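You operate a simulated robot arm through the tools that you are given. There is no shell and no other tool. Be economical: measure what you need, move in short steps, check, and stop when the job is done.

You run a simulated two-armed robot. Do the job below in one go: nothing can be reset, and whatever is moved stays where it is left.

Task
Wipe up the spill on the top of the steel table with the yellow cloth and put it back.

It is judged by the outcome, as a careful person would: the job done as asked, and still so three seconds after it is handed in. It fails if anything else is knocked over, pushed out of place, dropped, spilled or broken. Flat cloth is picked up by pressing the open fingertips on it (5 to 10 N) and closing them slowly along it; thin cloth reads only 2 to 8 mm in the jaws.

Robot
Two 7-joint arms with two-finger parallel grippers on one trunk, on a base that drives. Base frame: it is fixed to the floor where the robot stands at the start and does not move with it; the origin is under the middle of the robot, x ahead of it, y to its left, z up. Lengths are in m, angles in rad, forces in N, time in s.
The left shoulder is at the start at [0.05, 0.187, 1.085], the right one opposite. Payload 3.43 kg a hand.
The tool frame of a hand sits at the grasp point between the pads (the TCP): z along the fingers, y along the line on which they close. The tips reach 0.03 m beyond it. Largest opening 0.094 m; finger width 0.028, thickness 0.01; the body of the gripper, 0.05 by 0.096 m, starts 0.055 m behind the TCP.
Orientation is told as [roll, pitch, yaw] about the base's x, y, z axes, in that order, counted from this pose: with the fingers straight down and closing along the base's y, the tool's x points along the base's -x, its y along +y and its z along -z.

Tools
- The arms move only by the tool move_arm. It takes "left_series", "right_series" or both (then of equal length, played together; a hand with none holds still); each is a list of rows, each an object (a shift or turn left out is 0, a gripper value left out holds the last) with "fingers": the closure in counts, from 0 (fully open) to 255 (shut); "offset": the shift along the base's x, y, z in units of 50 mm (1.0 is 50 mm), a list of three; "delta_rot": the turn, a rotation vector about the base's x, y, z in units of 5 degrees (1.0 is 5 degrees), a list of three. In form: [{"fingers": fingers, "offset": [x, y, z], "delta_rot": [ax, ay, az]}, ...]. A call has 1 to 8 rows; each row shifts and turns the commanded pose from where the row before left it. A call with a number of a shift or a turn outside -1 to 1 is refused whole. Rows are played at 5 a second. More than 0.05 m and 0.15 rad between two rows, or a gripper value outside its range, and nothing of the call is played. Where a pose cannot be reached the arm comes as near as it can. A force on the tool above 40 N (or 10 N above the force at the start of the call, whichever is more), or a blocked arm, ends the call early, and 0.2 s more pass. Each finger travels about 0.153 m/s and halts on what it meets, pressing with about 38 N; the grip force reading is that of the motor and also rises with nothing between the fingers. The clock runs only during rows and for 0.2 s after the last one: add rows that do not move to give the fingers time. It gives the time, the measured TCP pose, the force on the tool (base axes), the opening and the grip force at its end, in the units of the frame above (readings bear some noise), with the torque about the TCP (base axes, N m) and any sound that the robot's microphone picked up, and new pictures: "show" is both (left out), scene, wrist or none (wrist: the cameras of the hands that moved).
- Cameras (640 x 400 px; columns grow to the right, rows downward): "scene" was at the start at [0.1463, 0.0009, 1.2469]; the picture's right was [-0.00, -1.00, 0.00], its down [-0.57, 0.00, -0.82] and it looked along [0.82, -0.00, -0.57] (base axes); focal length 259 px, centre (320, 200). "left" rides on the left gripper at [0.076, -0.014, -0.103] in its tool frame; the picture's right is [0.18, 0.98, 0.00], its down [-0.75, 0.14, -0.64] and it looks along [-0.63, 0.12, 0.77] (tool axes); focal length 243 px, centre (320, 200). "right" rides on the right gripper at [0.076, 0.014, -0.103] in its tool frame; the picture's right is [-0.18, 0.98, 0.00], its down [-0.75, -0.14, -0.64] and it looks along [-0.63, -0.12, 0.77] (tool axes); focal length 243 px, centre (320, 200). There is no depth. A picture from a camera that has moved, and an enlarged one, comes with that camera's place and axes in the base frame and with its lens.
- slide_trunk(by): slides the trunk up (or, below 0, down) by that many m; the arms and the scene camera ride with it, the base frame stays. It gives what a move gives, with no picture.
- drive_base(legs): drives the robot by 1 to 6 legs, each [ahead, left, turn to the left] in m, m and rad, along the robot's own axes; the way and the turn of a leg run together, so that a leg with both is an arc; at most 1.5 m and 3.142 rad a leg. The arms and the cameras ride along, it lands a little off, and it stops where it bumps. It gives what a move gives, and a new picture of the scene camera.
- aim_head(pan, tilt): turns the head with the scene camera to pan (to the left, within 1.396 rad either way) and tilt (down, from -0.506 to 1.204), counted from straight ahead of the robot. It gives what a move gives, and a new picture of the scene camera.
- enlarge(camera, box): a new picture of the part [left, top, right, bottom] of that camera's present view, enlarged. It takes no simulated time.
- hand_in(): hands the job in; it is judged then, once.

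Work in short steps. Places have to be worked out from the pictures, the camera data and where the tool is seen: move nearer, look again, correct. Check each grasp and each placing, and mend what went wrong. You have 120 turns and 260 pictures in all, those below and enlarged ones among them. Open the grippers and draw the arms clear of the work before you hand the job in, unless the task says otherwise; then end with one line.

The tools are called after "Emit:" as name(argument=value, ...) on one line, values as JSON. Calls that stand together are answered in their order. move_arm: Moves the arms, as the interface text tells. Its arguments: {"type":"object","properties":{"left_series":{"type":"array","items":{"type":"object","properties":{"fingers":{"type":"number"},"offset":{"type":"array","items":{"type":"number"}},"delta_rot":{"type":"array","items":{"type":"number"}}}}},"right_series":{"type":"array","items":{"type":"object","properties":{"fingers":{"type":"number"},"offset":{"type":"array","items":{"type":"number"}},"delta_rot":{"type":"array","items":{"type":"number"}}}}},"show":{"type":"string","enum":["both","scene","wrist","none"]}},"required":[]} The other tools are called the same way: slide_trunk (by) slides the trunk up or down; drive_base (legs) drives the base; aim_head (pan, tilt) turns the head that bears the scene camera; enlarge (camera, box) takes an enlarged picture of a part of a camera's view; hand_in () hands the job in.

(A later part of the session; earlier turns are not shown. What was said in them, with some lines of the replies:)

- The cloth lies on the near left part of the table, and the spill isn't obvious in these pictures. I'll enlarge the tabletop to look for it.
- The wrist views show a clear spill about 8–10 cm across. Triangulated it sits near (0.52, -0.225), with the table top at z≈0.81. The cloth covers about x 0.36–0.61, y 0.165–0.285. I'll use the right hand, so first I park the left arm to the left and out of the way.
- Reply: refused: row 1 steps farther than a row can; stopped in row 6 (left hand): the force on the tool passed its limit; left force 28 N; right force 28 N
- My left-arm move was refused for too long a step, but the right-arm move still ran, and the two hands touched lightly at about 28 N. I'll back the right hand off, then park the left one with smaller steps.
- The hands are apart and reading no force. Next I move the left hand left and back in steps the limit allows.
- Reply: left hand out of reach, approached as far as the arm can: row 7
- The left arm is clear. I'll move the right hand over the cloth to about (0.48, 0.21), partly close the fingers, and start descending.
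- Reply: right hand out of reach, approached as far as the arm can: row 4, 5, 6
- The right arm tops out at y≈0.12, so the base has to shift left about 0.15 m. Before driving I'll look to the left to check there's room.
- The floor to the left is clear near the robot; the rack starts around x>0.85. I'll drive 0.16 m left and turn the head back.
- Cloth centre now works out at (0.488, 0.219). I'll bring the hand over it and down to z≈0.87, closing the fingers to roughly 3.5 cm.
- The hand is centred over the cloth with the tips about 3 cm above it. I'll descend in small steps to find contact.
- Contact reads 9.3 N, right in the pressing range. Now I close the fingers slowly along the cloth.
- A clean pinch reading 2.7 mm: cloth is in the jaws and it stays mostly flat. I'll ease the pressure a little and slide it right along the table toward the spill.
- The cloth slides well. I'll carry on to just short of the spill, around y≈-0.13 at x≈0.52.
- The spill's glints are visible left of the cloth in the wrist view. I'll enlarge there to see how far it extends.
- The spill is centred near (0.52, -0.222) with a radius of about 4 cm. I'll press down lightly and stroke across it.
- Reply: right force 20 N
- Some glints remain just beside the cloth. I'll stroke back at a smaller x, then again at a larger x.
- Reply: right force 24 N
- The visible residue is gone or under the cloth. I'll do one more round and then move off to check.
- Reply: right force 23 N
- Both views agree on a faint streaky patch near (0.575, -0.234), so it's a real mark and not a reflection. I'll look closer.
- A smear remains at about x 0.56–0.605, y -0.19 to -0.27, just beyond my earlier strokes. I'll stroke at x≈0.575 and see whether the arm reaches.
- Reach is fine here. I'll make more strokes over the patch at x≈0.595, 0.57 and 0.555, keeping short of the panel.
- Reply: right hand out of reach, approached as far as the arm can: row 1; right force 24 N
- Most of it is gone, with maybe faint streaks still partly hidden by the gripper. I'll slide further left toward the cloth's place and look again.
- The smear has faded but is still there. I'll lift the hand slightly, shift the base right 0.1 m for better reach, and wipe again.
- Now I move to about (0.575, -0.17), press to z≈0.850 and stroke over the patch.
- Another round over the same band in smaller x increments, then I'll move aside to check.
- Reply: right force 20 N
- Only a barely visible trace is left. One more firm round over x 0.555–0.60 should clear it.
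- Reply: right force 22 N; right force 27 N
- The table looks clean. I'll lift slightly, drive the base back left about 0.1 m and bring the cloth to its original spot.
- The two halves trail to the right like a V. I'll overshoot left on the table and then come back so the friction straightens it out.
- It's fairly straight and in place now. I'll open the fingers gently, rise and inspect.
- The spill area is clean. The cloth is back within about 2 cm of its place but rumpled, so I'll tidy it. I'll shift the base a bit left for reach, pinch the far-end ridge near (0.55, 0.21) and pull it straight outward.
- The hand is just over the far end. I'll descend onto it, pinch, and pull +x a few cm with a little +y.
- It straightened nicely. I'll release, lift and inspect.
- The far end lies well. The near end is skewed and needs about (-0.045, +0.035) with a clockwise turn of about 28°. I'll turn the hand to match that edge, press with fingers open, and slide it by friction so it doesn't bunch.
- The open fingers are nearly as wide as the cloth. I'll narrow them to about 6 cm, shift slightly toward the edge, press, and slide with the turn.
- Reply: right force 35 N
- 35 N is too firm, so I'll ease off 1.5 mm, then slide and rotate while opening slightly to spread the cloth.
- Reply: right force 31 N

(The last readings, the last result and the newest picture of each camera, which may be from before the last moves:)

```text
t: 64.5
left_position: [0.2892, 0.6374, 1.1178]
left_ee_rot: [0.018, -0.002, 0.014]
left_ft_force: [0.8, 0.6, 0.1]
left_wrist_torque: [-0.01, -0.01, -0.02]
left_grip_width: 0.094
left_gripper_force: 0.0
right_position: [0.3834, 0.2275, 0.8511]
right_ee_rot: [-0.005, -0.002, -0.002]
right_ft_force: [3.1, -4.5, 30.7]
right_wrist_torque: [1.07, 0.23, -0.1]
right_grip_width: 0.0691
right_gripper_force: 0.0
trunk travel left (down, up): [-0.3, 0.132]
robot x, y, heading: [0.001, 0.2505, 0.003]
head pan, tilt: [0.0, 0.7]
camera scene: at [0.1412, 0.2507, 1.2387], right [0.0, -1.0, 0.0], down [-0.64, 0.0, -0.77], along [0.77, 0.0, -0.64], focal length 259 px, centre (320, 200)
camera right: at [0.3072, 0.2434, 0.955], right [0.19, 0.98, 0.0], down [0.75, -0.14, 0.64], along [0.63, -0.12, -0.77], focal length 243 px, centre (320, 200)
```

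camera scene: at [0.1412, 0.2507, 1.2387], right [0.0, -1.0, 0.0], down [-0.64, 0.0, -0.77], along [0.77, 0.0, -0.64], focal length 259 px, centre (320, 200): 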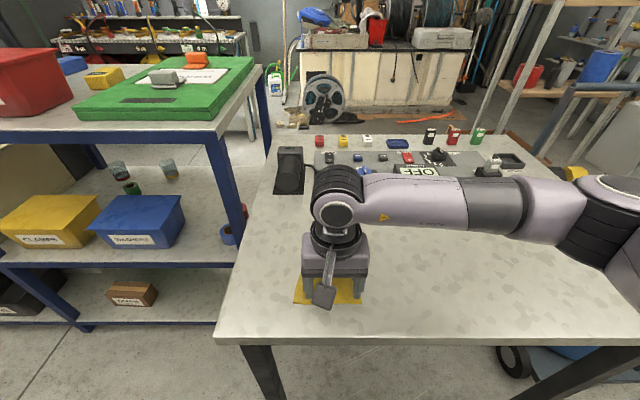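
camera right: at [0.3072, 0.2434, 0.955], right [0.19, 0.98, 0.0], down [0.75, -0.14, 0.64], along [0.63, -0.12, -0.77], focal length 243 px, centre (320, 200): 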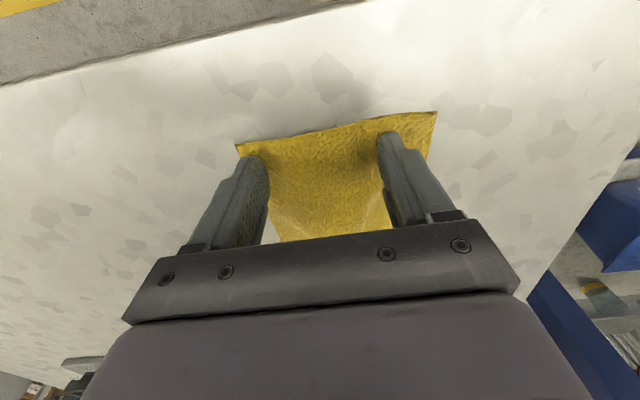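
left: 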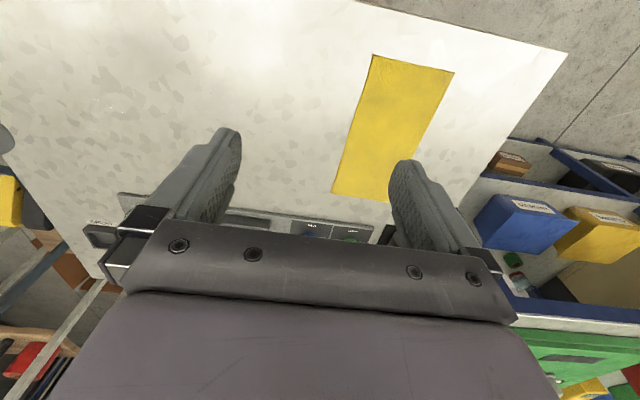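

The cloth followed the fingers. I'll lift and look at the result.

Emit:
move_arm(right_series=[{"offset": [0, 0, 0.7]}, {"offset": [0, 0, 0.9]}, {"offset": [0, -0.7, 0.6]}, {"offset": [0, -0.9, 0.3]}, {"offset": [0, -0.9, 0]}, {"offset": [0, -0.9, 0]}], show="none")

Emit:
enlarge(camera="scene", box=[270, 190, 430, 315])

```text
t: 65.9
left_position: [0.291, 0.6374, 1.1187]
left_ee_rot: [0.017, 0.0, 0.014]
left_ft_force: [0.4, -0.3, -0.2]
left_wrist_torque: [-0.02, 0.02, 0.02]
left_grip_width: 0.0939
left_gripper_force: 0.0
right_position: [0.3828, 0.0554, 0.9725]
right_ee_rot: [-0.009, 0.004, 0.001]
right_ft_force: [0.3, 0.1, 0.6]
right_wrist_torque: [0.0, -0.03, 0.0]
right_grip_width: 0.0718
right_gripper_force: 0.1
trunk travel left (down, up): [-0.3, 0.132]
robot x, y, heading: [0.0023, 0.2496, -0.001]
head pan, tilt: [0.0, 0.7]
```

```text
3.20 times, centred on (350, 252) of scene
camera zoom: at [0.1426, 0.2506, 1.2385], right [0.0, -1.0, 0.0], down [-0.64, 0.0, -0.77], along [0.77, 0.0, -0.64], focal length 828 px, centre (224, 32)
```

zoom: 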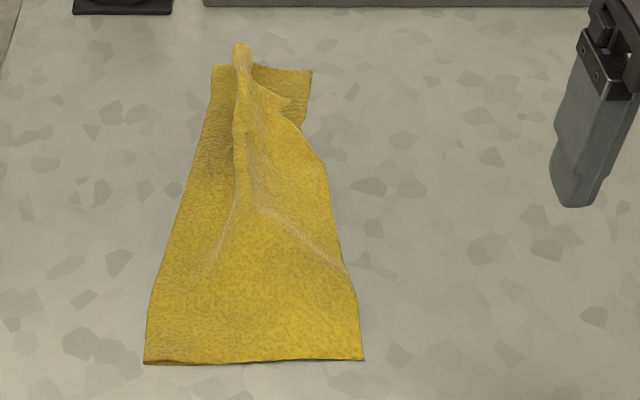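

The cloth now lies almost exactly where it was, with corners within about 1–2 cm and just a small ridge at the far end. I'll open the gripper, draw the right arm up and clear, and do a final check of the table.

Emit:
move_arm(right_series=[{"fingers": 0, "offset": [0, -0.5, 0.7]}, {"offset": [0, -0.5, 0.7]}, {"offset": [0, -0.6, 0.5]}, {"offset": [-0.5, -0.6, 0]}, {"offset": [-0.5, -0.6, 0]}, {"offset": [-0.5, -0.6, 0]}, {}])

Emit:
aim_head(pan=-0.5, tilt=0.75)

Emit:
enlarge(camera="scene", box=[240, 120, 480, 270])

```text
t: 67.5
left_position: [0.2903, 0.6388, 1.1181]
left_ee_rot: [0.015, 0.001, 0.012]
left_ft_force: [0.1, -0.8, -0.5]
left_wrist_torque: [0.0, 0.02, -0.01]
left_grip_width: 0.0939
left_gripper_force: 0.0
right_position: [0.3081, -0.1135, 1.0672]
right_ee_rot: [-0.009, 0.003, 0.001]
right_ft_force: [-0.3, 0.1, -0.9]
right_wrist_torque: [0.03, -0.01, 0.03]
right_grip_width: 0.0937
right_gripper_force: 0.0
trunk travel left (down, up): [-0.3, 0.132]
robot x, y, heading: [-0.0017, 0.2501, 0.006]
head pan, tilt: [0.0, 0.7]
camera scene: at [0.1428, 0.2512, 1.2384], right [0.0, -1.0, 0.0], down [-0.64, 0.0, -0.76], along [0.76, 0.0, -0.64], focal length 259 px, centre (320, 200)
camera right: at [0.2329, -0.0983, 1.171], right [0.18, 0.98, -0.01], down [0.76, -0.14, 0.64], along [0.63, -0.12, -0.77], focal length 243 px, centre (320, 200)
```

scene: 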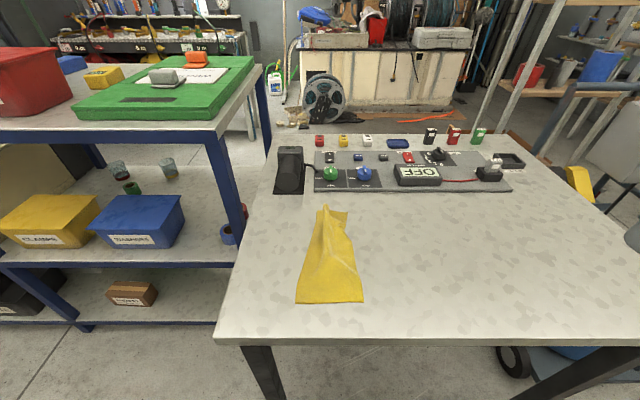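
right: 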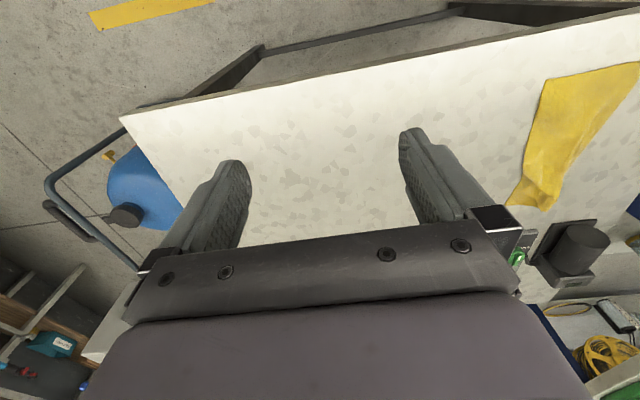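

```text
t: 68.5
left_position: [0.2918, 0.638, 1.1174]
left_ee_rot: [0.016, -0.001, 0.014]
left_ft_force: [0.0, 0.4, -0.9]
left_wrist_torque: [-0.02, -0.01, 0.0]
left_grip_width: 0.0939
left_gripper_force: 0.0
right_position: [0.3088, -0.1142, 1.0677]
right_ee_rot: [-0.008, 0.003, 0.0]
right_ft_force: [0.5, 0.6, 0.1]
right_wrist_torque: [0.01, 0.03, 0.0]
right_grip_width: 0.0944
right_gripper_force: 0.1
trunk travel left (down, up): [-0.3, 0.132]
robot x, y, heading: [-0.0031, 0.2506, 0.002]
head pan, tilt: [-0.499, 0.75]
camera scene: at [0.1306, 0.2115, 1.2342], right [-0.48, -0.88, 0.0], down [-0.6, 0.33, -0.73], along [0.64, -0.35, -0.68], focal length 259 px, centre (320, 200)
```

scene: 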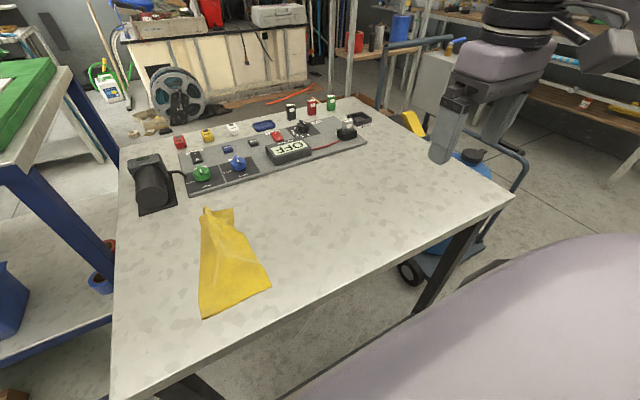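

```text
2.67 times, centred on (360, 195) of scene
camera zoom: at [0.1306, 0.2115, 1.2342], right [-0.48, -0.88, 0.0], down [-0.6, 0.33, -0.73], along [0.64, -0.35, -0.68], focal length 690 px, centre (213, 213)
```

zoom: 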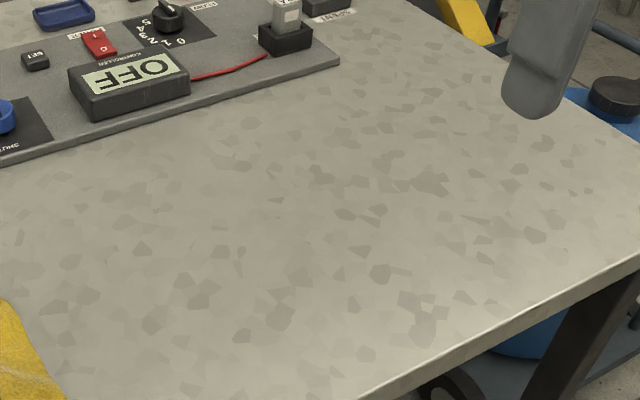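

The table looks clean from here. I'll take one last glare-angle look from the wrist camera.

Emit:
enlarge(camera="right", box=[130, 60, 430, 248])

```text
2.13 times, centred on (280, 154) of right
camera zoom: at [0.2331, -0.0982, 1.1711], right [0.18, 0.98, -0.01], down [0.76, -0.14, 0.64], along [0.63, -0.13, -0.77], focal length 516 px, centre (405, 298)
```

zoom: 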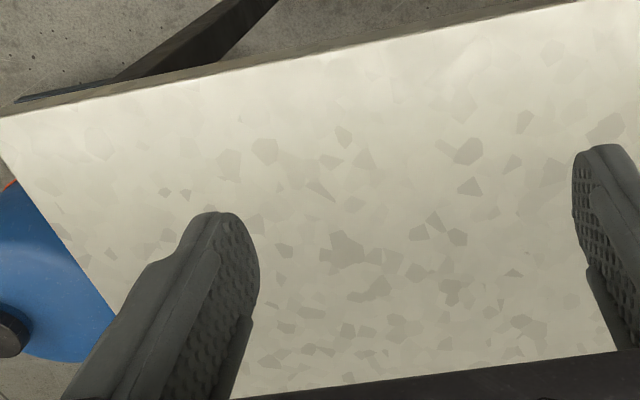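

No trace of the spill remains, the cloth is back in place, and both arms are clear with grippers open. Handing in.

Emit:
hand_in()

```text
The job is handed in.
```

I wiped up the spill on the steel table and put the yellow cloth back within about 1–2 cm of where it was, slightly creased at the far end; the two hands bumped once early on (about 28 N), and I saw nothing else on the table moved.
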